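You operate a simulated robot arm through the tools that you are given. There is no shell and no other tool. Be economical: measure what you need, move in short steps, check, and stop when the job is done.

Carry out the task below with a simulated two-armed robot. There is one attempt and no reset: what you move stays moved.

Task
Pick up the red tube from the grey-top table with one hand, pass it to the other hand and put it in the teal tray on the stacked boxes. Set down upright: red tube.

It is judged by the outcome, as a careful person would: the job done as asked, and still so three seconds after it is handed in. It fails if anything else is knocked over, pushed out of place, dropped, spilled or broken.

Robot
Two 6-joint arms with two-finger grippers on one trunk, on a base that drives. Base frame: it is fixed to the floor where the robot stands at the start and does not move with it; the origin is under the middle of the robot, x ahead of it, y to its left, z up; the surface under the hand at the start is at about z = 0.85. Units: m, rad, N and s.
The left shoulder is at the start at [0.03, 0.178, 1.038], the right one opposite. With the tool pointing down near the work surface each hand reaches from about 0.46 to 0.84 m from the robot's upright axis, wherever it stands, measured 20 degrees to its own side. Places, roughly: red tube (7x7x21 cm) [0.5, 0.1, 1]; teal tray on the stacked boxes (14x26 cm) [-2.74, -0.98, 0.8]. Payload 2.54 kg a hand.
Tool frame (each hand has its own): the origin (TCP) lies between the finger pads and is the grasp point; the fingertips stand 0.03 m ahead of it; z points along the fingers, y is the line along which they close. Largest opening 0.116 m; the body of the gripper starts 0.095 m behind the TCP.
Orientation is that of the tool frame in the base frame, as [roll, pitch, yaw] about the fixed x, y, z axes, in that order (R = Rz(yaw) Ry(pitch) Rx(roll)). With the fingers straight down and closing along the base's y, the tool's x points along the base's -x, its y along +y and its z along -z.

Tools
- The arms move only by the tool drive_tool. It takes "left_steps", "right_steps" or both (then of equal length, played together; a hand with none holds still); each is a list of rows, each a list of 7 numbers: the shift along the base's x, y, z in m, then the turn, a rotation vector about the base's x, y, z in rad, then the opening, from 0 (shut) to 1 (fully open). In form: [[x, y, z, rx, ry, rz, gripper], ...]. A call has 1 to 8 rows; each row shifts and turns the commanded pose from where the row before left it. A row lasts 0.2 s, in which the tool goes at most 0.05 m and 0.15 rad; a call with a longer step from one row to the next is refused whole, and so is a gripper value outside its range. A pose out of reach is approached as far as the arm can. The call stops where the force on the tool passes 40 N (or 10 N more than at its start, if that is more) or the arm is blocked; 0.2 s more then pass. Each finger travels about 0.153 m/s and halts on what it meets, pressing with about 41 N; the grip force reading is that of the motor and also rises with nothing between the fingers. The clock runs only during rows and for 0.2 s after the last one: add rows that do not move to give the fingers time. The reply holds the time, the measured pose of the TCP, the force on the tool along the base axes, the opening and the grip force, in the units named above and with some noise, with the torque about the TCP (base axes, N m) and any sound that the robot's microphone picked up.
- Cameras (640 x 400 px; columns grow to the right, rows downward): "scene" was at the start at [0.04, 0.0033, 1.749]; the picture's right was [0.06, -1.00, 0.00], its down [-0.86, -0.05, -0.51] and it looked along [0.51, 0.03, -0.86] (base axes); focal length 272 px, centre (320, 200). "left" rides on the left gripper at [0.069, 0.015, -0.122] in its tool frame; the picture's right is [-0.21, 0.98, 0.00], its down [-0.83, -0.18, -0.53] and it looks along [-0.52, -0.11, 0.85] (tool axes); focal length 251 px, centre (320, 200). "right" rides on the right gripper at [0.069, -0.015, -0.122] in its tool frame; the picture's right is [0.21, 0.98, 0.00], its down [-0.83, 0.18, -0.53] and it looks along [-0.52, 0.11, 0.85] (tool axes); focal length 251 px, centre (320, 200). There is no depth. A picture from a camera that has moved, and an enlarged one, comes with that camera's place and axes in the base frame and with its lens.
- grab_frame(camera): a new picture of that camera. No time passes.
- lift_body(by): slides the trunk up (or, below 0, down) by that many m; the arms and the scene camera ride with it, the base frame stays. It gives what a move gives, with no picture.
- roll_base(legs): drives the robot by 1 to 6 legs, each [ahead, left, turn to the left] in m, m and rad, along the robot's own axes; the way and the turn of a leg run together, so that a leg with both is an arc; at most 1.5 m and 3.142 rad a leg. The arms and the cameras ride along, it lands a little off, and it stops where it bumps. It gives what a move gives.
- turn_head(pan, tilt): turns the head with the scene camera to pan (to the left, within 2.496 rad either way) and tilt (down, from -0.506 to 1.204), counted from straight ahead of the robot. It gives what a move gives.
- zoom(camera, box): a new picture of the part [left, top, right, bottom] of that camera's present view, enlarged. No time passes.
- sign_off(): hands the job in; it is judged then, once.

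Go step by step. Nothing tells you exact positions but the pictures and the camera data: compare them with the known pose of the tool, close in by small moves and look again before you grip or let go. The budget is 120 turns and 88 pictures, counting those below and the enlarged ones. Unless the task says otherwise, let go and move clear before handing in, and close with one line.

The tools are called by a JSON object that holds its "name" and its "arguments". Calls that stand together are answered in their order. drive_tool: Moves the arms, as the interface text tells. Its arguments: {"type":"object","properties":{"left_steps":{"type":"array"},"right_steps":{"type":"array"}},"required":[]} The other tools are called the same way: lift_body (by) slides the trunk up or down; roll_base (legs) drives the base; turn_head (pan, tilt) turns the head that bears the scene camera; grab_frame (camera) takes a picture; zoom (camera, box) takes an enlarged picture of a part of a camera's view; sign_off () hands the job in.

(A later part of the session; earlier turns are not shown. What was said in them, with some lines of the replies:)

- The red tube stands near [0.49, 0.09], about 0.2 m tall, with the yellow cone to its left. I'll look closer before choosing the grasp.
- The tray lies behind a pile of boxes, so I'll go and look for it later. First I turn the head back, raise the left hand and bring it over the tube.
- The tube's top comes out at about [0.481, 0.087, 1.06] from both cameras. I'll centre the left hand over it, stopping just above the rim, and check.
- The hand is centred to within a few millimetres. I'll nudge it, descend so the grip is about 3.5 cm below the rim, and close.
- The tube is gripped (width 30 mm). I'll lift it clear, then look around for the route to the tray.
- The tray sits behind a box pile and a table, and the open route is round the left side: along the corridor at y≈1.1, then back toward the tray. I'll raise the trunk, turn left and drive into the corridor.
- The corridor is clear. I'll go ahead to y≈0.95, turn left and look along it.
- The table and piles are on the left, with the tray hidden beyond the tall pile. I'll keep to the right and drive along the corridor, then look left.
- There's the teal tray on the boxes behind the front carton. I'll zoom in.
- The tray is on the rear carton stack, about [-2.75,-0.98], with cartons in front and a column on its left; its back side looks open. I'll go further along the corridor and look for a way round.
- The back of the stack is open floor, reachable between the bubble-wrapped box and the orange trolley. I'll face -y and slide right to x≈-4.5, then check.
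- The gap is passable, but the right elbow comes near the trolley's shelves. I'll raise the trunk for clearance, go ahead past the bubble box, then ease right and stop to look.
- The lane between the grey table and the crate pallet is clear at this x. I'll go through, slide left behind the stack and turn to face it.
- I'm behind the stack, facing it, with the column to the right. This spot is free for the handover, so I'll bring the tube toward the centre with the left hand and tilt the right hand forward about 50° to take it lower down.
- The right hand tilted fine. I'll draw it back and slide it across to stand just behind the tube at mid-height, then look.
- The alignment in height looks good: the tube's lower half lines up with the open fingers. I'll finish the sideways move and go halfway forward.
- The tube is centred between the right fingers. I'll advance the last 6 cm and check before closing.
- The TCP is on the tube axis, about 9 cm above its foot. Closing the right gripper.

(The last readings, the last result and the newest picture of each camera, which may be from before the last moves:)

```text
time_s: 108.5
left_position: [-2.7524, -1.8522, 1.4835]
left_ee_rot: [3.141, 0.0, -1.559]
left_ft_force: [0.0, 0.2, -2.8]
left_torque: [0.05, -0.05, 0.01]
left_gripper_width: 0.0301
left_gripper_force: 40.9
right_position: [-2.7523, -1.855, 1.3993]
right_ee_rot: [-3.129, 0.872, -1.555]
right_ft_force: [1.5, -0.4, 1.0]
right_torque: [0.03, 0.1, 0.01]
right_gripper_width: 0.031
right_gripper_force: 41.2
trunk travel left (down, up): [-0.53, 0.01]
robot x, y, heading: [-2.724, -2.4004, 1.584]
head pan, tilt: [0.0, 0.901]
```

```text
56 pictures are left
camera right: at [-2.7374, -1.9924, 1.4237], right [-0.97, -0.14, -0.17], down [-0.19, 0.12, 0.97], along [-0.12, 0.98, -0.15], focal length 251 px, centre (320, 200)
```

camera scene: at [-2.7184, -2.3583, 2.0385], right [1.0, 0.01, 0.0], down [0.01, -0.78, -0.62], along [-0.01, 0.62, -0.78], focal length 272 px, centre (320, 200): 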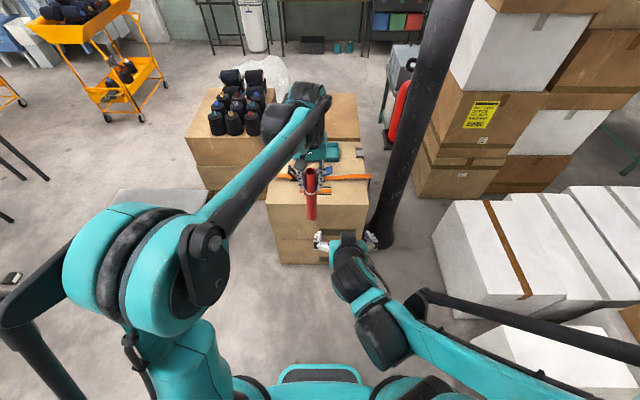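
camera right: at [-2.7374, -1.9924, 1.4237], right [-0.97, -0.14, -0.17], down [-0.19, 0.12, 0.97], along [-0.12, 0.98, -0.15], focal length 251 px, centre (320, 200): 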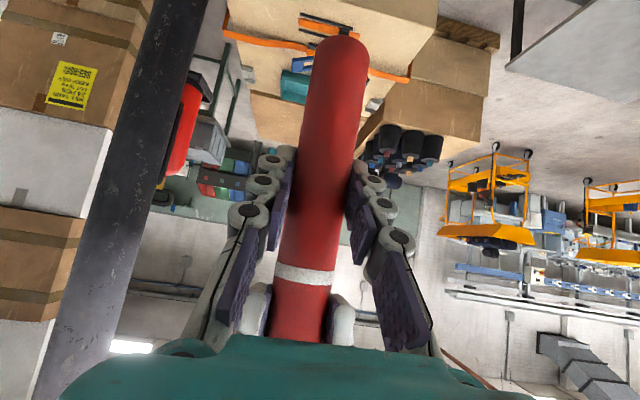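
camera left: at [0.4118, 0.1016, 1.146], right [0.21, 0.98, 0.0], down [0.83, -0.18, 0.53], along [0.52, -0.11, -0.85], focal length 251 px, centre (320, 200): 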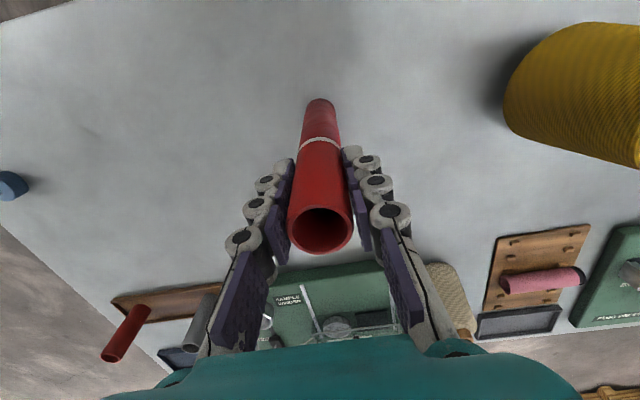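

Both hands hold the tube. I'll open the left hand and raise it straight up off the tube.

{"name": "drive_tool", "arguments": {"left_steps": [[0, 0, 0, 0, 0, 0, 0.4], [0, 0, 0, 0, 0, 0, 0.7], [0, 0, 0, 0, 0, 0, 0.7], [0, 0, 0.03, 0, 0, 0, 0.7], [0, 0, 0.04, 0, 0, 0, 0.7], [0, 0, 0.04, 0, 0, 0, 0.7], [0, 0, 0.03, 0, 0, 0, 0.7], [0, 0, 0, 0, 0, 0, 0.7]]}}

{"name": "grab_frame", "arguments": {"camera": "right"}}

{"name": "grab_frame", "arguments": {"camera": "scene"}}

```text
time_s: 110.3
left_position: [-2.7514, -1.8536, 1.6251]
left_ee_rot: [3.141, 0.001, -1.56]
left_ft_force: [0.4, -0.9, 0.9]
left_torque: [0.02, -0.01, -0.01]
left_gripper_width: 0.0814
left_gripper_force: 0.2
right_position: [-2.7522, -1.8546, 1.3993]
right_ee_rot: [-3.129, 0.87, -1.555]
right_ft_force: [-0.3, -1.1, -0.8]
right_torque: [0.0, -0.01, -0.01]
right_gripper_width: 0.0306
right_gripper_force: 41.3
trunk travel left (down, up): [-0.53, 0.01]
robot x, y, heading: [-2.7207, -2.4004, 1.58]
head pan, tilt: [0.0, 0.901]
```

```text
55 pictures are left
camera right: at [-2.7374, -1.9923, 1.4237], right [-0.97, -0.14, -0.17], down [-0.19, 0.12, 0.97], along [-0.12, 0.98, -0.15], focal length 251 px, centre (320, 200)
```

right: 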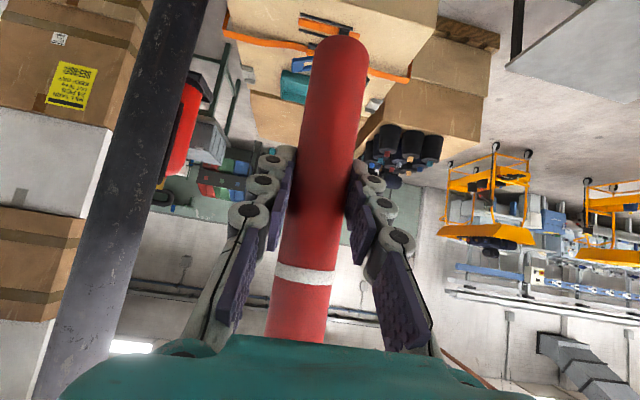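

```text
54 pictures are left
camera scene: at [-2.7196, -2.3573, 2.0384], right [1.0, 0.01, 0.0], down [0.01, -0.78, -0.62], along [-0.01, 0.62, -0.78], focal length 272 px, centre (320, 200)
```

scene: 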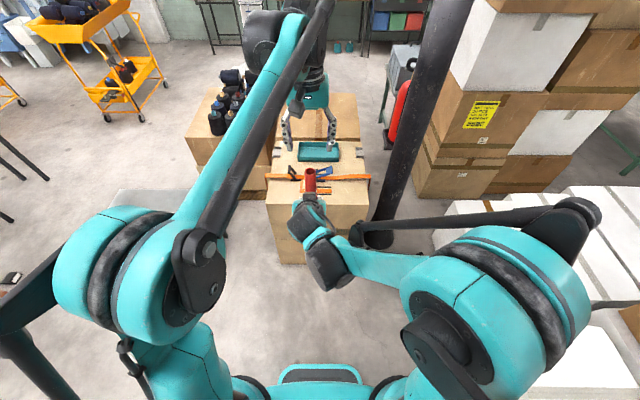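

The right hand now holds the tube alone and upright. I'll move the left hand aside and check my base's front edge so I know how near the stack I can stand.

{"name": "drive_tool", "arguments": {"left_steps": [[-0.05, 0, 0, 0, 0, 0, 0.7], [-0.05, 0, 0, 0, 0, 0, 0.7], [-0.05, -0.02, 0, 0, 0, 0, 0.7], [-0.05, -0.03, 0, 0, 0, 0, 0.7], [-0.04, -0.03, 0, 0, 0, 0, 0.7], [-0.04, -0.03, 0, 0, 0, 0, 0.7]]}}

{"name": "turn_head", "arguments": {"pan": 0, "tilt": 1.2}}

{"name": "grab_frame", "arguments": {"camera": "scene"}}

```text
refused: row 3 steps farther than a row can; nothing moved
```

```text
time_s: 111.1
left_position: [-2.752, -1.8528, 1.6251]
left_ee_rot: [-3.141, -0.001, -1.561]
left_ft_force: [-0.7, 0.0, -1.1]
left_torque: [0.0, 0.0, 0.0]
left_gripper_width: 0.0813
left_gripper_force: 0.0
right_position: [-2.7533, -1.8542, 1.3989]
right_ee_rot: [-3.13, 0.869, -1.554]
right_ft_force: [0.6, 0.0, 0.4]
right_torque: [-0.01, -0.02, 0.0]
right_gripper_width: 0.0311
right_gripper_force: 40.8
trunk travel left (down, up): [-0.53, 0.01]
robot x, y, heading: [-2.721, -2.404, 1.584]
head pan, tilt: [0.0, 1.201]
```

```text
53 pictures are left
camera scene: at [-2.7193, -2.3766, 2.0187], right [1.0, 0.01, 0.0], down [0.01, -0.93, -0.36], along [0.0, 0.36, -0.93], focal length 272 px, centre (320, 200)
```

scene: 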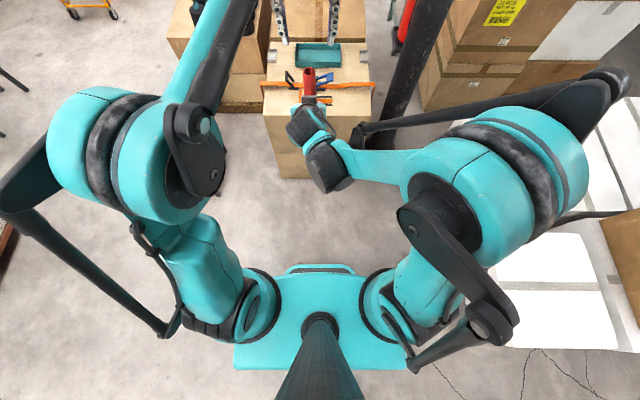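

The right elbow rod would come near the column if I drove straight in. I'll park the left hand aside, approach from the left at a slant (heading about 65°), and keep the arms high for now.

{"name": "drive_tool", "arguments": {"left_steps": [[-0.045, 0, 0, 0, 0, 0, 0.7], [-0.045, 0, 0, 0, 0, 0, 0.7], [-0.045, 0, 0, 0, 0, 0, 0.7], [-0.045, -0.02, 0, 0, 0, 0, 0.7], [-0.045, -0.02, 0, 0, 0, 0, 0.7], [-0.045, -0.02, 0, 0, 0, 0, 0.7], [-0.04, -0.02, 0, 0, 0, 0, 0.7]]}}

{"name": "roll_base", "arguments": {"legs": [[0.25, 0.59, 0], [0, 0, -0.446], [0.25, 0, 0]]}}

{"name": "turn_head", "arguments": {"pan": -0.1, "tilt": 1.0}}

{"name": "grab_frame", "arguments": {"camera": "scene"}}

```text
time_s: 112.7
left_position: [-3.0641, -1.9332, 1.6245]
left_ee_rot: [-3.14, 0.001, -1.563]
left_ft_force: [-0.4, -0.5, 0.1]
left_torque: [-0.03, -0.02, -0.04]
left_gripper_width: 0.0814
left_gripper_force: 0.0
right_position: [-2.7539, -1.8559, 1.3979]
right_ee_rot: [-3.128, 0.872, -1.555]
right_ft_force: [0.0, -0.8, -0.3]
right_torque: [-0.02, -0.03, 0.0]
right_gripper_width: 0.0305
right_gripper_force: 41.0
trunk travel left (down, up): [-0.53, 0.01]
robot x, y, heading: [-2.7235, -2.4033, 1.582]
head pan, tilt: [0.0, 1.201]
```

```text
time_s: 119.1
left_position: [-3.3196, -1.3593, 1.625]
left_ee_rot: [3.139, -0.001, -2.014]
left_ft_force: [0.3, 0.7, -0.4]
left_torque: [0.0, 0.01, 0.0]
left_gripper_width: 0.0812
left_gripper_force: 0.1
right_position: [-3.0062, -1.4238, 1.3985]
right_ee_rot: [-3.129, 0.869, -2.006]
right_ft_force: [0.3, 0.0, 0.0]
right_torque: [0.0, 0.01, 0.02]
right_gripper_width: 0.0311
right_gripper_force: 40.5
trunk travel left (down, up): [-0.53, 0.01]
robot x, y, heading: [-3.2197, -1.9235, 1.128]
head pan, tilt: [0.0, 1.201]
```

```text
time_s: 119.8
left_position: [-3.3186, -1.3565, 1.6243]
left_ee_rot: [-3.141, -0.001, -2.015]
left_ft_force: [1.0, 0.9, 0.2]
left_torque: [-0.01, 0.0, 0.02]
left_gripper_width: 0.081
left_gripper_force: 0.2
right_position: [-3.0069, -1.4212, 1.3981]
right_ee_rot: [-3.13, 0.868, -2.007]
right_ft_force: [0.0, 1.2, -0.6]
right_torque: [-0.03, -0.01, -0.04]
right_gripper_width: 0.031
right_gripper_force: 41.1
trunk travel left (down, up): [-0.53, 0.01]
robot x, y, heading: [-3.2168, -1.9275, 1.127]
head pan, tilt: [-0.099, 1.0]
```

```text
52 pictures are left
camera scene: at [-3.1914, -1.895, 2.0311], right [0.86, -0.52, 0.0], down [-0.43, -0.72, -0.54], along [0.28, 0.46, -0.84], focal length 272 px, centre (320, 200)
```

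scene: 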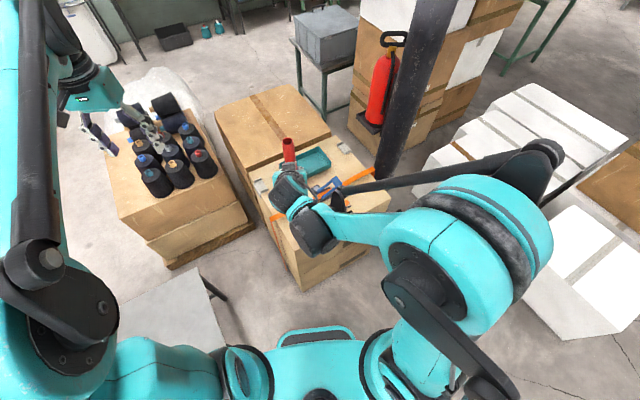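

The slanted approach works, but the grey table's leg is close on my left. I'll slide right, straighten to about 70° and move in to about 0.8 m from the tray.

{"name": "roll_base", "arguments": {"legs": [[0, -0.12, 0], [0, 0, 0.095], [0.22, 0, 0]]}}

{"name": "turn_head", "arguments": {"pan": -0.1, "tilt": 1.0}}

{"name": "grab_frame", "arguments": {"camera": "scene"}}

```text
time_s: 122.8
left_position: [-3.188, -1.2184, 1.6256]
left_ee_rot: [-3.141, 0.003, -1.922]
left_ft_force: [0.2, 0.3, -0.3]
left_torque: [0.05, 0.01, -0.02]
left_gripper_width: 0.0813
left_gripper_force: 0.1
right_position: [-2.8709, -1.2543, 1.3987]
right_ee_rot: [-3.13, 0.871, -1.917]
right_ft_force: [-0.3, 0.2, -0.6]
right_torque: [-0.01, -0.01, 0.02]
right_gripper_width: 0.0309
right_gripper_force: 41.5
trunk travel left (down, up): [-0.53, 0.01]
robot x, y, heading: [-3.0369, -1.7718, 1.221]
head pan, tilt: [-0.099, 1.0]
```

```text
time_s: 123.4
left_position: [-3.1879, -1.2184, 1.6251]
left_ee_rot: [3.141, -0.001, -1.922]
left_ft_force: [1.3, -0.1, 0.1]
left_torque: [0.01, 0.01, 0.05]
left_gripper_width: 0.081
left_gripper_force: 0.0
right_position: [-2.8705, -1.2551, 1.3983]
right_ee_rot: [-3.129, 0.87, -1.913]
right_ft_force: [-0.1, -0.4, -0.3]
right_torque: [0.01, 0.02, 0.0]
right_gripper_width: 0.0309
right_gripper_force: 41.1
trunk travel left (down, up): [-0.53, 0.01]
robot x, y, heading: [-3.0345, -1.7762, 1.219]
head pan, tilt: [-0.099, 1.0]
```

```text
51 pictures are left
camera scene: at [-3.0126, -1.7431, 2.0312], right [0.9, -0.44, 0.0], down [-0.37, -0.76, -0.54], along [0.24, 0.49, -0.84], focal length 272 px, centre (320, 200)
```

scene: 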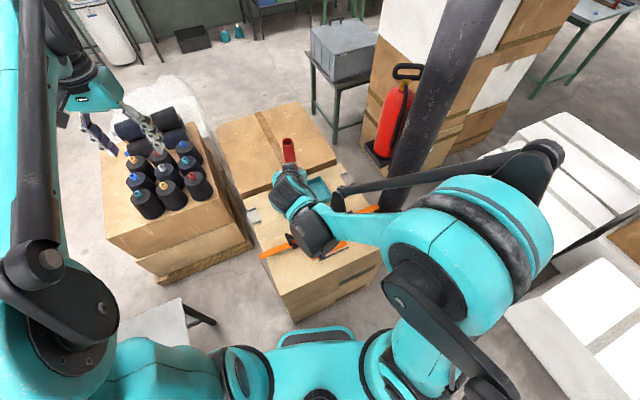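

Clearance to the column looks good. I'll extend the tube toward the tray at this height, in two parts.

{"name": "drive_tool", "arguments": {"right_steps": [[0.016, 0.041, 0, 0, 0, 0, 0], [0.016, 0.041, 0, 0, 0, 0, 0], [0.016, 0.041, 0, 0, 0, 0, 0], [0.016, 0.041, 0, 0, 0, 0, 0], [0, 0, 0, 0, 0, 0, 0]]}}

{"name": "grab_frame", "arguments": {"camera": "scene"}}

```text
time_s: 124.6
left_position: [-3.1871, -1.2175, 1.6245]
left_ee_rot: [-3.141, -0.001, -1.922]
left_ft_force: [-0.4, 1.6, 0.0]
left_torque: [0.05, -0.02, -0.02]
left_gripper_width: 0.0811
left_gripper_force: 0.1
right_position: [-2.8036, -1.0897, 1.3994]
right_ee_rot: [-3.128, 0.87, -1.916]
right_ft_force: [-0.9, -0.6, 0.1]
right_torque: [-0.01, -0.02, -0.01]
right_gripper_width: 0.0308
right_gripper_force: 41.4
trunk travel left (down, up): [-0.53, 0.01]
robot x, y, heading: [-3.0338, -1.777, 1.222]
head pan, tilt: [-0.099, 1.0]
```

```text
50 pictures are left
camera scene: at [-3.0127, -1.7436, 2.0312], right [0.9, -0.44, 0.0], down [-0.37, -0.76, -0.54], along [0.24, 0.49, -0.84], focal length 272 px, centre (320, 200)
```

scene: 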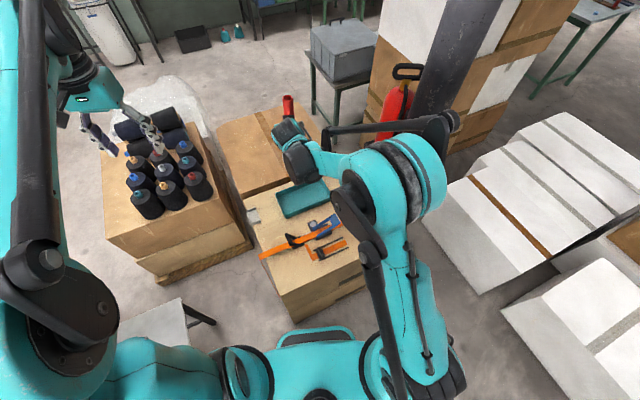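

The right elbow is getting nearer to the column than I like. I'll yaw the hand to point more to the right, which shifts the wrist and elbow left, and look again.

{"name": "drive_tool", "arguments": {"right_steps": [[0, 0, 0, 0, 0, -0.14, 0], [0, 0, 0, 0, 0, -0.14, 0], [0, 0, 0, 0, 0, -0.14, 0], [0, 0, 0, 0, 0, -0.14, 0], [0, 0, 0, 0, 0, 0, 0]]}}

{"name": "grab_frame", "arguments": {"camera": "scene"}}

{"name": "grab_frame", "arguments": {"camera": "left"}}

```text
time_s: 125.8
left_position: [-3.1884, -1.218, 1.6245]
left_ee_rot: [3.141, 0.001, -1.922]
left_ft_force: [0.5, -0.2, -0.6]
left_torque: [0.01, 0.06, 0.03]
left_gripper_width: 0.0812
left_gripper_force: 0.1
right_position: [-2.8063, -1.0903, 1.399]
right_ee_rot: [-3.13, 0.87, -2.477]
right_ft_force: [0.4, -0.3, -1.3]
right_torque: [-0.01, 0.06, 0.02]
right_gripper_width: 0.031
right_gripper_force: 40.9
trunk travel left (down, up): [-0.53, 0.01]
robot x, y, heading: [-3.0296, -1.7783, 1.22]
head pan, tilt: [-0.099, 1.0]
```

```text
49 pictures are left
camera scene: at [-3.012, -1.7433, 2.0312], right [0.9, -0.44, 0.0], down [-0.37, -0.76, -0.54], along [0.23, 0.49, -0.84], focal length 272 px, centre (320, 200)
```

scene: 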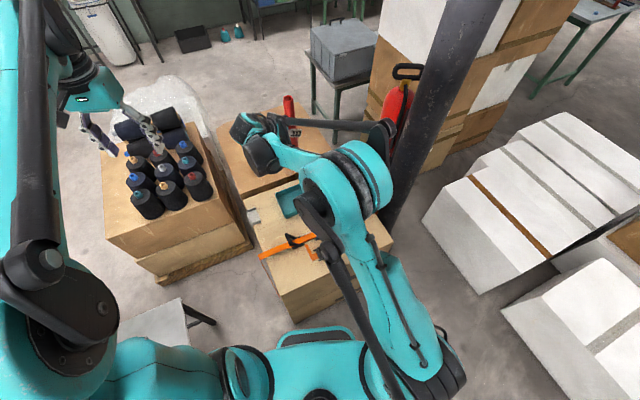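

```text
48 pictures are left
camera left: at [-3.2243, -1.2776, 1.7463], right [-0.84, 0.54, 0.0], down [0.45, 0.71, 0.53], along [0.29, 0.45, -0.85], focal length 251 px, centre (320, 200)
```

left: 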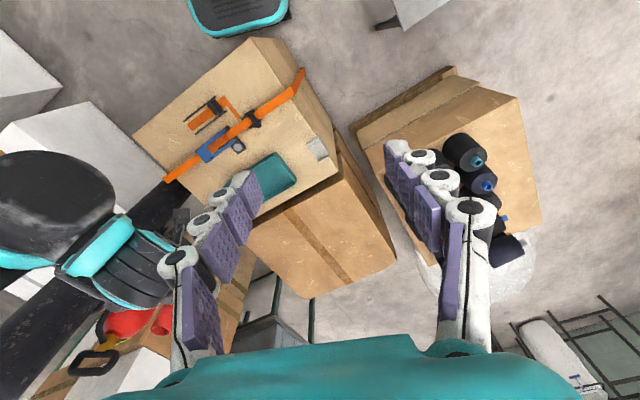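

That moved the elbow well clear of the column, and the left camera gives a useful view of the tray. I'll extend to above the tray and lower the trunk 0.3 m.

{"name": "drive_tool", "arguments": {"right_steps": [[0.015, 0.04, 0, 0, 0, 0, 0], [0.015, 0.04, 0, 0, 0, 0, 0], [0.01, 0.03, 0, 0, 0, 0, 0], [0, 0, 0, 0, 0, 0, 0]]}}

{"name": "lift_body", "arguments": {"by": -0.25}}

{"name": "grab_frame", "arguments": {"camera": "scene"}}

{"name": "grab_frame", "arguments": {"camera": "left"}}

{"name": "grab_frame", "arguments": {"camera": "right"}}

```text
time_s: 126.8
left_position: [-3.1882, -1.2171, 1.6244]
left_ee_rot: [3.14, -0.001, -1.922]
left_ft_force: [0.4, 0.2, 0.6]
left_torque: [-0.03, -0.01, 0.02]
left_gripper_width: 0.0812
left_gripper_force: 0.2
right_position: [-2.7678, -0.9795, 1.3984]
right_ee_rot: [-3.13, 0.873, -2.475]
right_ft_force: [-0.5, -0.1, -0.5]
right_torque: [0.02, 0.01, -0.02]
right_gripper_width: 0.0308
right_gripper_force: 41.0
trunk travel left (down, up): [-0.53, 0.01]
robot x, y, heading: [-3.0328, -1.779, 1.22]
head pan, tilt: [-0.099, 1.0]
```

```text
time_s: 129.4
left_position: [-3.1878, -1.2172, 1.3759]
left_ee_rot: [3.14, 0.0, -1.92]
left_ft_force: [0.1, -0.1, -0.2]
left_torque: [0.05, -0.03, 0.02]
left_gripper_width: 0.0809
left_gripper_force: 0.0
right_position: [-2.7688, -0.9788, 1.15]
right_ee_rot: [-3.129, 0.87, -2.475]
right_ft_force: [-0.1, -0.2, -0.3]
right_torque: [0.01, 0.02, 0.04]
right_gripper_width: 0.0305
right_gripper_force: 41.1
trunk travel left (down, up): [-0.28, 0.26]
robot x, y, heading: [-3.0382, -1.7778, 1.22]
head pan, tilt: [-0.099, 1.0]
```

```text
47 pictures are left
camera scene: at [-3.0123, -1.7424, 1.7813], right [0.9, -0.44, 0.0], down [-0.37, -0.76, -0.54], along [0.24, 0.49, -0.84], focal length 272 px, centre (320, 200)
```

scene: 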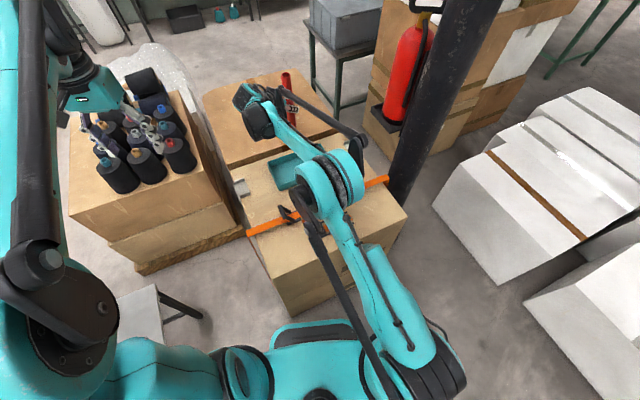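

```text
46 pictures are left
camera left: at [-3.2245, -1.2769, 1.4962], right [-0.84, 0.54, 0.0], down [0.45, 0.71, 0.53], along [0.29, 0.45, -0.85], focal length 251 px, centre (320, 200)
```

left: 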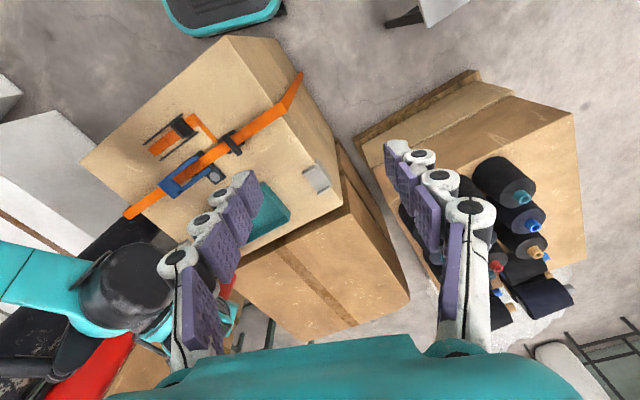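

```text
45 pictures are left
camera right: at [-2.8694, -1.075, 1.1751], right [-0.7, 0.69, -0.17], down [-0.02, 0.23, 0.97], along [0.71, 0.69, -0.15], focal length 251 px, centre (320, 200)
```

right: 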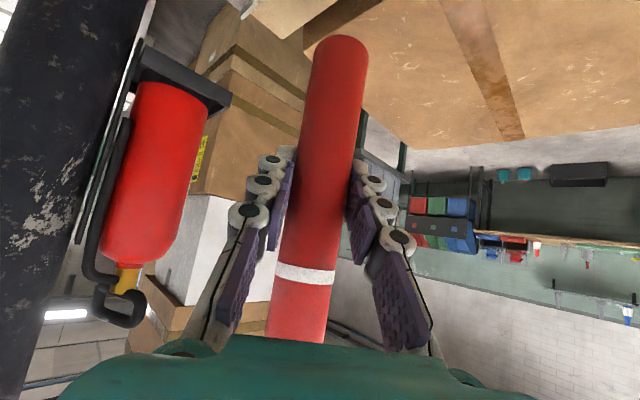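

Everything is clear. I'll close the empty left gripper to unblock its camera's view and lower the tube to just above the tray rim.

{"name": "drive_tool", "arguments": {"left_steps": [[0, 0, 0, 0, 0, 0, 0.3], [0, 0, 0, 0, 0, 0, 0], [0, 0, 0, 0, 0, 0, 0], [0, 0, 0, 0, 0, 0, 0], [0, 0, 0, 0, 0, 0, 0]], "right_steps": [[0, 0, -0.045, 0, 0, 0, 0], [0, 0, -0.045, 0, 0, 0, 0], [0, 0, -0.045, 0, 0, 0, 0], [0, 0, -0.035, 0, 0, 0, 0], [0, 0, 0, 0, 0, 0, 0]]}}

{"name": "grab_frame", "arguments": {"camera": "scene"}}

{"name": "grab_frame", "arguments": {"camera": "left"}}

{"name": "grab_frame", "arguments": {"camera": "right"}}

```text
time_s: 130.6
left_position: [-3.188, -1.217, 1.3746]
left_ee_rot: [3.141, 0.001, -1.921]
left_ft_force: [0.1, 0.1, -0.1]
left_torque: [0.02, 0.0, -0.03]
left_gripper_width: 0.0
left_gripper_force: 28.9
right_position: [-2.7702, -0.9812, 0.9802]
right_ee_rot: [-3.128, 0.871, -2.477]
right_ft_force: [-0.6, 0.2, 0.1]
right_torque: [-0.01, -0.01, 0.01]
right_gripper_width: 0.0308
right_gripper_force: 41.2
trunk travel left (down, up): [-0.28, 0.26]
robot x, y, heading: [-3.0332, -1.7733, 1.22]
head pan, tilt: [-0.099, 1.0]
```

```text
44 pictures are left
camera scene: at [-3.0124, -1.7429, 1.7813], right [0.9, -0.44, 0.0], down [-0.37, -0.76, -0.54], along [0.24, 0.49, -0.84], focal length 272 px, centre (320, 200)
```

scene: 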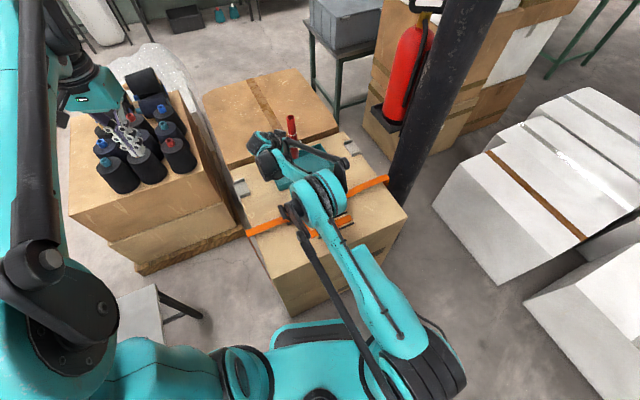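

```text
43 pictures are left
camera left: at [-3.2246, -1.2773, 1.4962], right [-0.84, 0.54, 0.0], down [0.45, 0.71, 0.53], along [0.29, 0.45, -0.85], focal length 251 px, centre (320, 200)
```

left: 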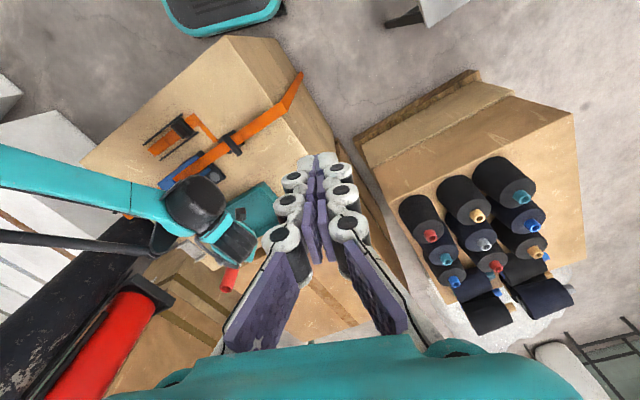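

```text
42 pictures are left
camera right: at [-2.8702, -1.0755, 1.0056], right [-0.7, 0.69, -0.17], down [-0.02, 0.23, 0.97], along [0.71, 0.69, -0.15], focal length 251 px, centre (320, 200)
```

right: 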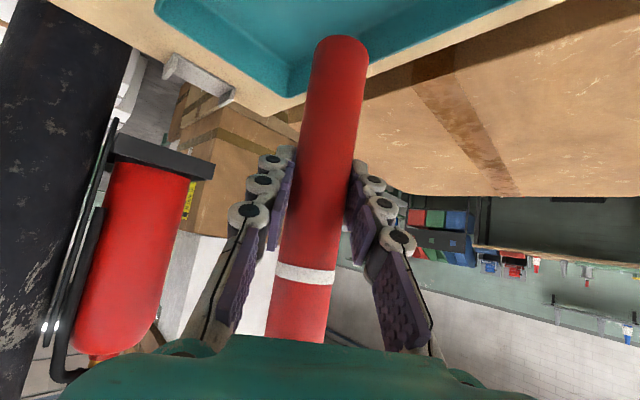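

The tray corner measures about [-2.62,-0.915], so the tray's centre is about [-2.75,-0.985] and the tube is over it. I'll lower it toward the floor, the last part in small steps.

{"name": "drive_tool", "arguments": {"right_steps": [[0.008, 0, -0.03, 0, 0, 0, 0], [0.005, 0, -0.025, 0, 0, 0, 0], [0, 0, -0.01, 0, 0, 0, 0], [0, 0, 0, 0, 0, 0, 0]]}}

{"name": "grab_frame", "arguments": {"camera": "right"}}

{"name": "zoom", "arguments": {"camera": "scene", "box": [230, 100, 370, 220]}}

```text
time_s: 131.6
left_position: [-3.1869, -1.2178, 1.3738]
left_ee_rot: [-3.141, 0.0, -1.921]
left_ft_force: [-0.1, 0.4, -0.2]
left_torque: [-0.01, 0.01, 0.01]
left_gripper_width: 0.0
left_gripper_force: 28.6
right_position: [-2.7538, -0.9822, 0.9193]
right_ee_rot: [-3.131, 0.869, -2.476]
right_ft_force: [0.5, 0.0, -0.3]
right_torque: [0.03, 0.02, -0.03]
right_gripper_width: 0.0309
right_gripper_force: 41.4
right hand out of reach, approached as far as the arm can: row 3
trunk travel left (down, up): [-0.28, 0.26]
robot x, y, heading: [-3.033, -1.7743, 1.22]
head pan, tilt: [-0.099, 1.0]
```

```text
41 pictures are left
camera right: at [-2.8559, -1.0787, 0.9436], right [-0.71, 0.69, -0.17], down [-0.02, 0.23, 0.97], along [0.71, 0.69, -0.15], focal length 251 px, centre (320, 200)
```

right: 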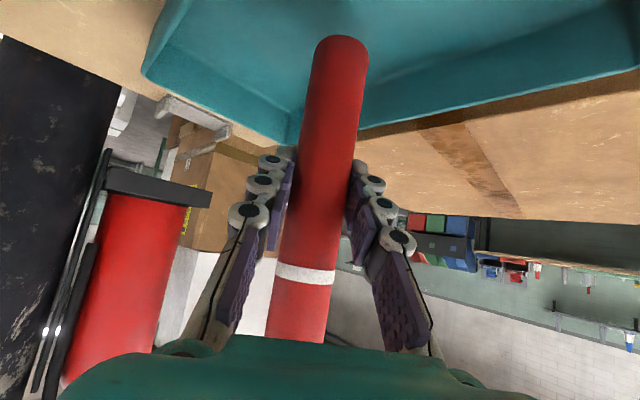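

```text
3.33 times, centred on (300, 160) of scene
camera zoom: at [-3.0123, -1.7421, 1.7812], right [0.9, -0.44, 0.0], down [-0.37, -0.76, -0.54], along [0.24, 0.49, -0.84], focal length 906 px, centre (387, 333)
```

zoom: 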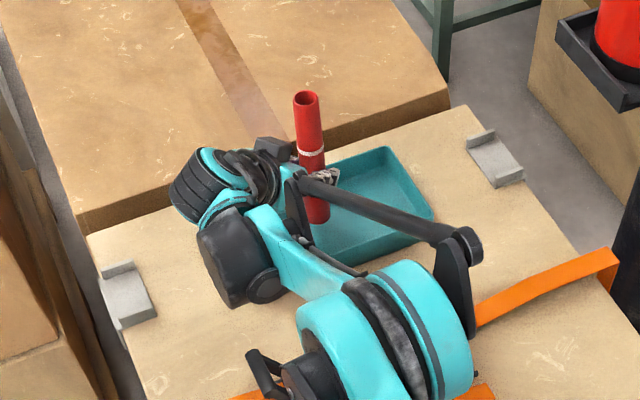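

The arm is at its reach limit in height, so I'll use the trunk for the last few centimetres, watching the force.

{"name": "lift_body", "arguments": {"by": -0.015}}

{"name": "grab_frame", "arguments": {"camera": "right"}}

{"name": "zoom", "arguments": {"camera": "scene", "box": [230, 100, 370, 220]}}

```text
time_s: 132.2
left_position: [-3.188, -1.2184, 1.3591]
left_ee_rot: [-3.141, 0.0, -1.921]
left_ft_force: [-0.8, 0.0, 0.1]
left_torque: [0.01, -0.02, 0.0]
left_gripper_width: 0.0
left_gripper_force: 28.4
right_position: [-2.7552, -0.9835, 0.9042]
right_ee_rot: [-3.13, 0.869, -2.474]
right_ft_force: [0.1, 1.2, -1.1]
right_torque: [0.02, 0.02, -0.01]
right_gripper_width: 0.0311
right_gripper_force: 40.9
trunk travel left (down, up): [-0.265, 0.275]
robot x, y, heading: [-3.0339, -1.7772, 1.224]
head pan, tilt: [-0.099, 1.0]
```

```text
39 pictures are left
camera right: at [-2.856, -1.0789, 0.9291], right [-0.71, 0.69, -0.17], down [-0.02, 0.23, 0.97], along [0.71, 0.69, -0.15], focal length 251 px, centre (320, 200)
```

right: 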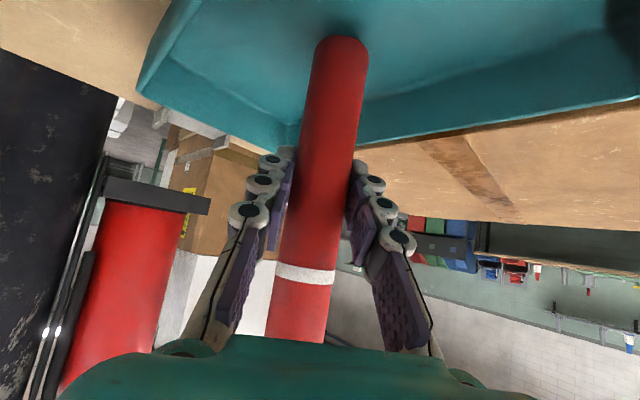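

```text
3.33 times, centred on (300, 160) of scene
camera zoom: at [-3.0123, -1.7427, 1.7662], right [0.9, -0.44, 0.0], down [-0.37, -0.76, -0.54], along [0.24, 0.49, -0.84], focal length 906 px, centre (387, 333)
```

zoom: 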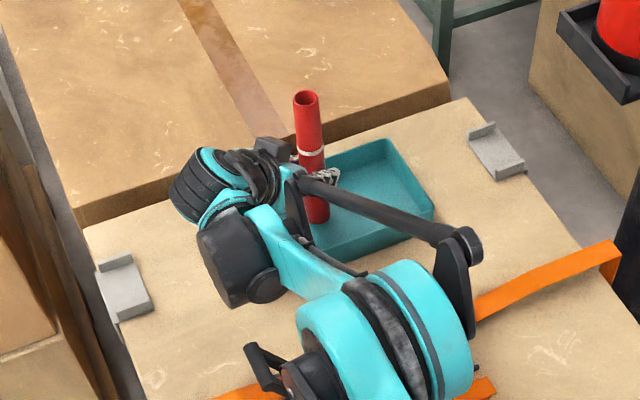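

Nearly down. Before lowering further I'll turn the left hand a little so its camera can show the clearance under the right elbow.

{"name": "drive_tool", "arguments": {"left_steps": [[0, 0, 0, 0, 0, -0.14, 0], [0, 0, 0, 0, 0, -0.14, 0], [0, 0, 0, 0, 0, -0.14, 0], [0, 0, 0, 0, 0, -0.14, 0], [0, 0, 0, 0, 0, -0.14, 0], [0, 0, 0, 0, 0, 0, 0]]}}

{"name": "grab_frame", "arguments": {"camera": "left"}}

```text
time_s: 133.6
left_position: [-3.1874, -1.2177, 1.3601]
left_ee_rot: [3.141, 0.001, -2.623]
left_ft_force: [-0.4, 0.0, 0.4]
left_torque: [-0.02, -0.01, 0.0]
left_gripper_width: 0.0001
left_gripper_force: 28.5
right_position: [-2.7546, -0.9838, 0.9039]
right_ee_rot: [-3.131, 0.869, -2.475]
right_ft_force: [0.3, -0.6, -0.6]
right_torque: [0.0, -0.02, 0.0]
right_gripper_width: 0.0308
right_gripper_force: 41.1
trunk travel left (down, up): [-0.265, 0.275]
robot x, y, heading: [-3.034, -1.7729, 1.221]
head pan, tilt: [-0.099, 1.0]
```

```text
37 pictures are left
camera left: at [-3.2539, -1.2384, 1.4808], right [-0.3, 0.95, 0.0], down [0.81, 0.25, 0.53], along [0.51, 0.16, -0.85], focal length 251 px, centre (320, 200)
```

left: 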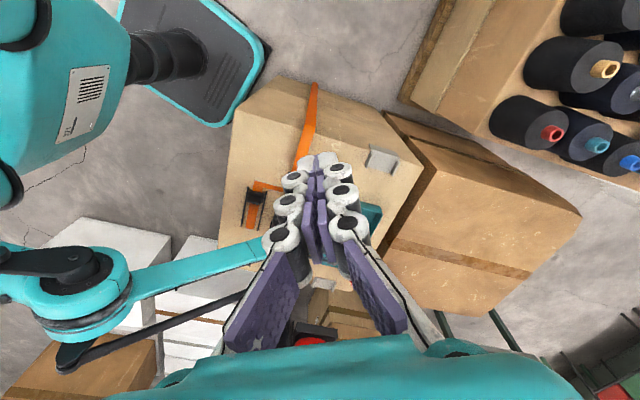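

The right elbow is at z≈1.27, far above the box. I'll continue lowering in small steps.

{"name": "lift_body", "arguments": {"by": -0.01}}

{"name": "lift_body", "arguments": {"by": -0.005}}

{"name": "zoom", "arguments": {"camera": "scene", "box": [260, 110, 350, 190]}}

{"name": "grab_frame", "arguments": {"camera": "right"}}

```text
time_s: 134.2
left_position: [-3.1876, -1.2173, 1.3496]
left_ee_rot: [-3.141, 0.001, -2.621]
left_ft_force: [0.1, -0.4, -0.5]
left_torque: [-0.03, 0.03, -0.01]
left_gripper_width: 0.0003
left_gripper_force: 28.8
right_position: [-2.7555, -0.9841, 0.8938]
right_ee_rot: [-3.131, 0.87, -2.474]
right_ft_force: [-0.2, 0.7, 0.5]
right_torque: [0.01, 0.03, 0.01]
right_gripper_width: 0.0308
right_gripper_force: 41.0
trunk travel left (down, up): [-0.255, 0.285]
robot x, y, heading: [-3.0356, -1.7784, 1.218]
head pan, tilt: [-0.099, 1.0]
```

```text
time_s: 134.8
left_position: [-3.188, -1.2187, 1.346]
left_ee_rot: [3.141, 0.002, -2.621]
left_ft_force: [1.1, 0.1, 0.3]
left_torque: [0.01, 0.01, -0.02]
left_gripper_width: 0.0
left_gripper_force: 28.3
right_position: [-2.7554, -0.9851, 0.8929]
right_ee_rot: [-3.135, 0.876, -2.475]
right_ft_force: [2.9, 7.6, 31.4]
right_torque: [0.52, -0.16, 0.03]
right_gripper_width: 0.0309
right_gripper_force: 40.7
trunk travel left (down, up): [-0.25, 0.29]
robot x, y, heading: [-3.0364, -1.7765, 1.22]
head pan, tilt: [-0.099, 1.0]
```

```text
5.00 times, centred on (305, 150) of scene
camera zoom: at [-3.0135, -1.7459, 1.7517], right [0.9, -0.44, 0.0], down [-0.37, -0.76, -0.54], along [0.24, 0.49, -0.84], focal length 1358 px, centre (395, 450)
```

zoom: 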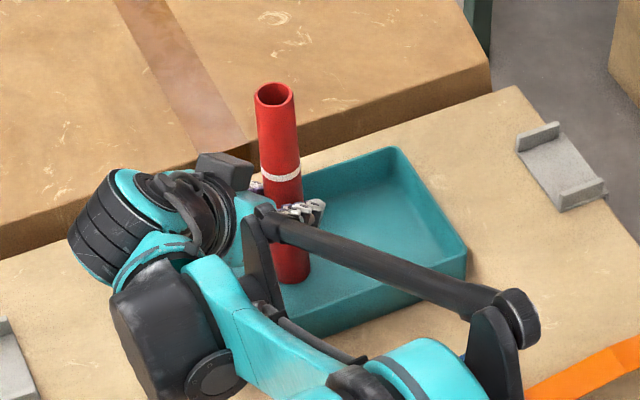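

```text
35 pictures are left
camera right: at [-2.8559, -1.0798, 0.9173], right [-0.71, 0.69, -0.17], down [-0.02, 0.22, 0.97], along [0.71, 0.69, -0.14], focal length 251 px, centre (320, 200)
```

right: 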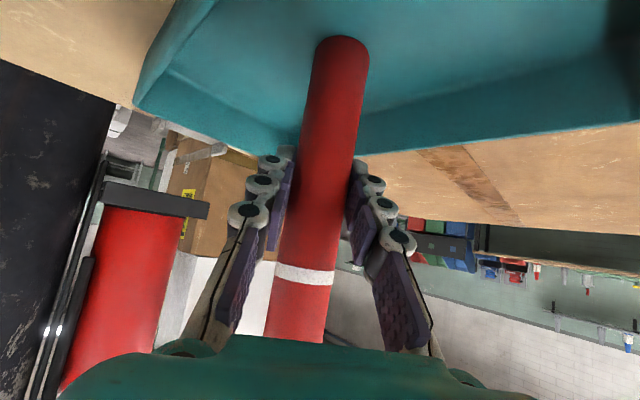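

The tube has met the tray floor (31 N). I'll ease the trunk up slightly to unload it, then open the right hand.

{"name": "lift_body", "arguments": {"by": 0.004}}

{"name": "drive_tool", "arguments": {"left_steps": [[0, 0, 0.03, 0, 0, 0, 0], [0, 0, 0.03, 0, 0, 0, 0], [0, 0, 0.03, 0, 0, 0, 0], [0, 0, 0.03, 0, 0, 0, 0], [0, 0, 0, 0, 0, 0, 0]]}}

```text
time_s: 135.3
left_position: [-3.188, -1.218, 1.3483]
left_ee_rot: [-3.141, 0.001, -2.622]
left_ft_force: [-0.8, -0.9, -0.4]
left_torque: [-0.02, -0.02, -0.06]
left_gripper_width: 0.0
left_gripper_force: 28.2
right_position: [-2.7553, -0.9853, 0.8931]
right_ee_rot: [-3.131, 0.868, -2.476]
right_ft_force: [2.8, 0.9, 11.0]
right_torque: [0.3, -0.26, -0.05]
right_gripper_width: 0.031
right_gripper_force: 40.9
trunk travel left (down, up): [-0.254, 0.286]
robot x, y, heading: [-3.031, -1.7732, 1.221]
head pan, tilt: [-0.099, 1.0]
```

```text
time_s: 136.5
left_position: [-3.1868, -1.2179, 1.4675]
left_ee_rot: [-3.141, 0.0, -2.622]
left_ft_force: [0.6, -0.3, -0.7]
left_torque: [0.0, 0.0, 0.04]
left_gripper_width: 0.0005
left_gripper_force: 29.0
right_position: [-2.7566, -0.9838, 0.8928]
right_ee_rot: [-3.131, 0.869, -2.475]
right_ft_force: [-1.0, -0.6, 1.0]
right_torque: [0.05, 0.06, 0.0]
right_gripper_width: 0.0309
right_gripper_force: 40.9
trunk travel left (down, up): [-0.254, 0.286]
robot x, y, heading: [-3.0326, -1.7747, 1.222]
head pan, tilt: [-0.099, 1.0]
```

The load is down to about 1 N, so I'll open the gripper in place.

{"name": "drive_tool", "arguments": {"right_steps": [[0, 0, 0, 0, 0, 0, 0.35], [0, 0, 0, 0, 0, 0, 0.5], [0, 0, 0, 0, 0, 0, 0.8], [0, 0, 0, 0, 0, 0, 0.8]]}}

{"name": "grab_frame", "arguments": {"camera": "right"}}

{"name": "zoom", "arguments": {"camera": "scene", "box": [260, 110, 350, 190]}}

```text
time_s: 137.5
left_position: [-3.1876, -1.2178, 1.4671]
left_ee_rot: [3.141, -0.001, -2.62]
left_ft_force: [0.5, 0.4, 0.5]
left_torque: [-0.01, 0.01, -0.01]
left_gripper_width: 0.0001
left_gripper_force: 28.3
right_position: [-2.7566, -0.9829, 0.8926]
right_ee_rot: [-3.132, 0.87, -2.476]
right_ft_force: [-0.4, -0.3, -0.3]
right_torque: [-0.02, 0.01, 0.0]
right_gripper_width: 0.0929
right_gripper_force: 0.0
trunk travel left (down, up): [-0.254, 0.286]
robot x, y, heading: [-3.0326, -1.7736, 1.216]
head pan, tilt: [-0.099, 1.0]
```

```text
34 pictures are left
camera right: at [-2.856, -1.0787, 0.9179], right [-0.71, 0.69, -0.17], down [-0.02, 0.23, 0.97], along [0.71, 0.69, -0.15], focal length 251 px, centre (320, 200)
```

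right: 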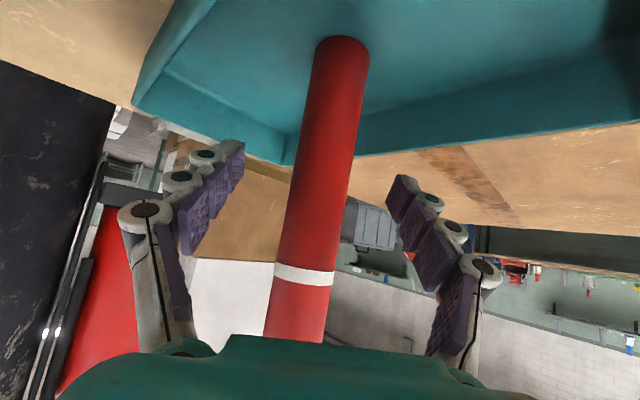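

```text
5.00 times, centred on (305, 150) of scene
camera zoom: at [-3.0123, -1.7423, 1.7552], right [0.9, -0.44, 0.0], down [-0.37, -0.76, -0.54], along [0.24, 0.49, -0.84], focal length 1358 px, centre (395, 450)
```

zoom: 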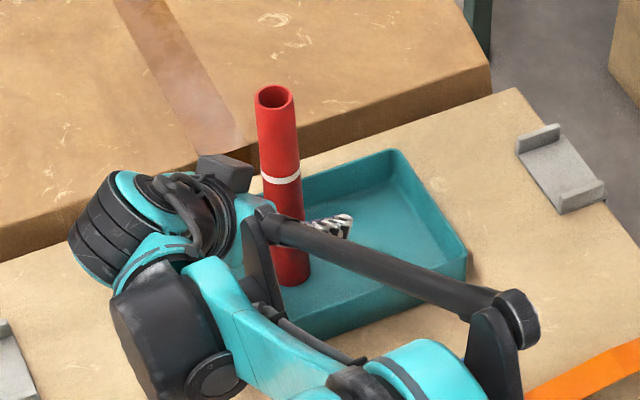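

The tube stands upright on its own. I'll back the right hand away along its own finger direction.

{"name": "drive_tool", "arguments": {"right_steps": [[-0.018, -0.014, 0.008, 0, 0, 0, 0.8], [-0.024, -0.019, 0.015, 0, 0, 0, 0.8], [-0.024, -0.019, 0.02, 0, 0, 0, 0.8], [-0.024, -0.019, 0.026, 0, 0, 0, 0.8], [-0.02, -0.025, 0.03, 0, 0, 0, 0.8], [-0.01, -0.03, 0.03, 0, 0, 0, 0.8], [0, 0, 0, 0, 0, 0, 0.8]]}}

{"name": "grab_frame", "arguments": {"camera": "scene"}}

{"name": "grab_frame", "arguments": {"camera": "right"}}

```text
time_s: 139.1
left_position: [-3.187, -1.2158, 1.4688]
left_ee_rot: [3.141, 0.0, -2.623]
left_ft_force: [1.1, 0.5, 0.1]
left_torque: [-0.04, 0.02, -0.01]
left_gripper_width: 0.0
left_gripper_force: 28.6
right_position: [-2.8743, -1.1092, 1.0216]
right_ee_rot: [-3.13, 0.869, -2.475]
right_ft_force: [-0.6, -1.4, -0.4]
right_torque: [-0.03, -0.01, -0.06]
right_gripper_width: 0.0929
right_gripper_force: 0.0
trunk travel left (down, up): [-0.254, 0.286]
robot x, y, heading: [-3.0364, -1.7734, 1.221]
head pan, tilt: [-0.099, 1.0]
```

```text
32 pictures are left
camera scene: at [-3.0122, -1.7409, 1.7551], right [0.9, -0.44, 0.0], down [-0.37, -0.76, -0.54], along [0.24, 0.49, -0.84], focal length 272 px, centre (320, 200)
```

scene: 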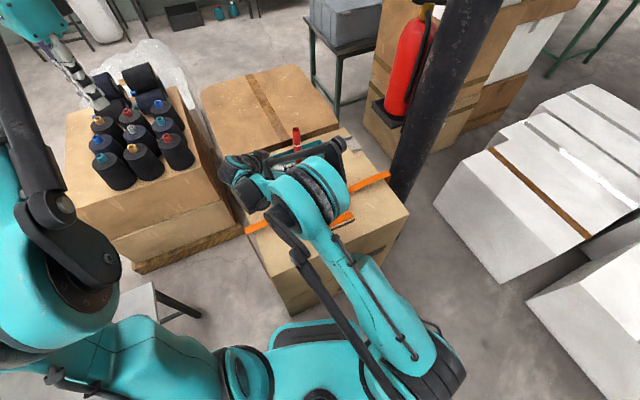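

```text
31 pictures are left
camera right: at [-2.9751, -1.2039, 1.0468], right [-0.71, 0.69, -0.17], down [-0.02, 0.23, 0.97], along [0.71, 0.69, -0.15], focal length 251 px, centre (320, 200)
```

right: 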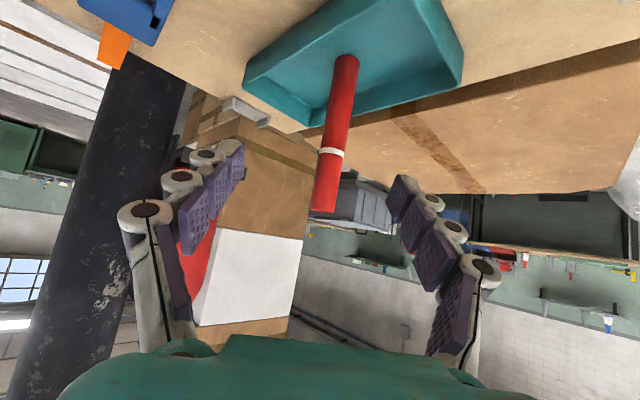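

The tube stands alone in the tray. I'll raise the trunk, back off a little and take a last look.

{"name": "lift_body", "arguments": {"by": 0.2}}

{"name": "roll_base", "arguments": {"legs": [[-0.25, 0, 0]]}}

{"name": "grab_frame", "arguments": {"camera": "right"}}

{"name": "grab_frame", "arguments": {"camera": "scene"}}

```text
time_s: 141.3
left_position: [-3.1874, -1.2168, 1.6673]
left_ee_rot: [-3.141, -0.002, -2.623]
left_ft_force: [-0.6, 0.1, 0.3]
left_torque: [-0.02, -0.02, 0.0]
left_gripper_width: 0.0
left_gripper_force: 28.6
right_position: [-2.875, -1.1088, 1.222]
right_ee_rot: [-3.13, 0.87, -2.475]
right_ft_force: [0.0, -1.0, 0.1]
right_torque: [0.02, -0.03, 0.02]
right_gripper_width: 0.0927
right_gripper_force: 0.1
trunk travel left (down, up): [-0.454, 0.086]
robot x, y, heading: [-3.035, -1.777, 1.218]
head pan, tilt: [-0.099, 1.0]
```

```text
time_s: 143.1
left_position: [-3.2744, -1.4544, 1.6682]
left_ee_rot: [3.14, -0.001, -2.619]
left_ft_force: [-0.3, 0.3, -0.1]
left_torque: [-0.02, 0.02, -0.01]
left_gripper_width: 0.0
left_gripper_force: 28.6
right_position: [-2.9626, -1.3459, 1.2207]
right_ee_rot: [-3.129, 0.869, -2.473]
right_ft_force: [0.0, 0.0, 0.6]
right_torque: [0.01, -0.02, 0.0]
right_gripper_width: 0.0927
right_gripper_force: 0.1
trunk travel left (down, up): [-0.454, 0.086]
robot x, y, heading: [-3.1198, -2.0124, 1.223]
head pan, tilt: [-0.099, 1.0]
```

```text
30 pictures are left
camera right: at [-3.0624, -1.441, 1.2468], right [-0.71, 0.69, -0.17], down [-0.02, 0.23, 0.97], along [0.71, 0.69, -0.15], focal length 251 px, centre (320, 200)
```

right: 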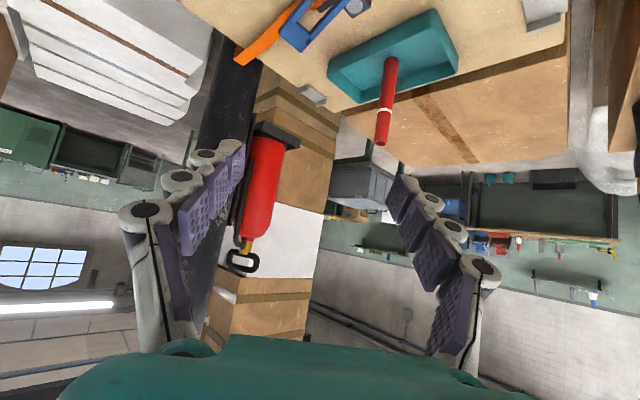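

```text
29 pictures are left
camera scene: at [-3.0989, -1.9786, 1.9552], right [0.9, -0.43, 0.0], down [-0.37, -0.76, -0.54], along [0.23, 0.49, -0.84], focal length 272 px, centre (320, 200)
```

scene: 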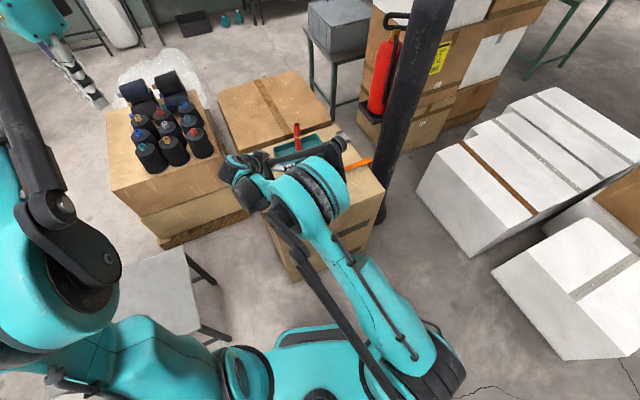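

The red tube stands upright in the teal tray, both hands are clear, and nothing else looks disturbed. I'm handing in.

{"name": "sign_off", "arguments": {}}

```text
The job is handed in.
```

The red tube was picked up with the left hand, passed to the right, and set down upright in the teal tray.
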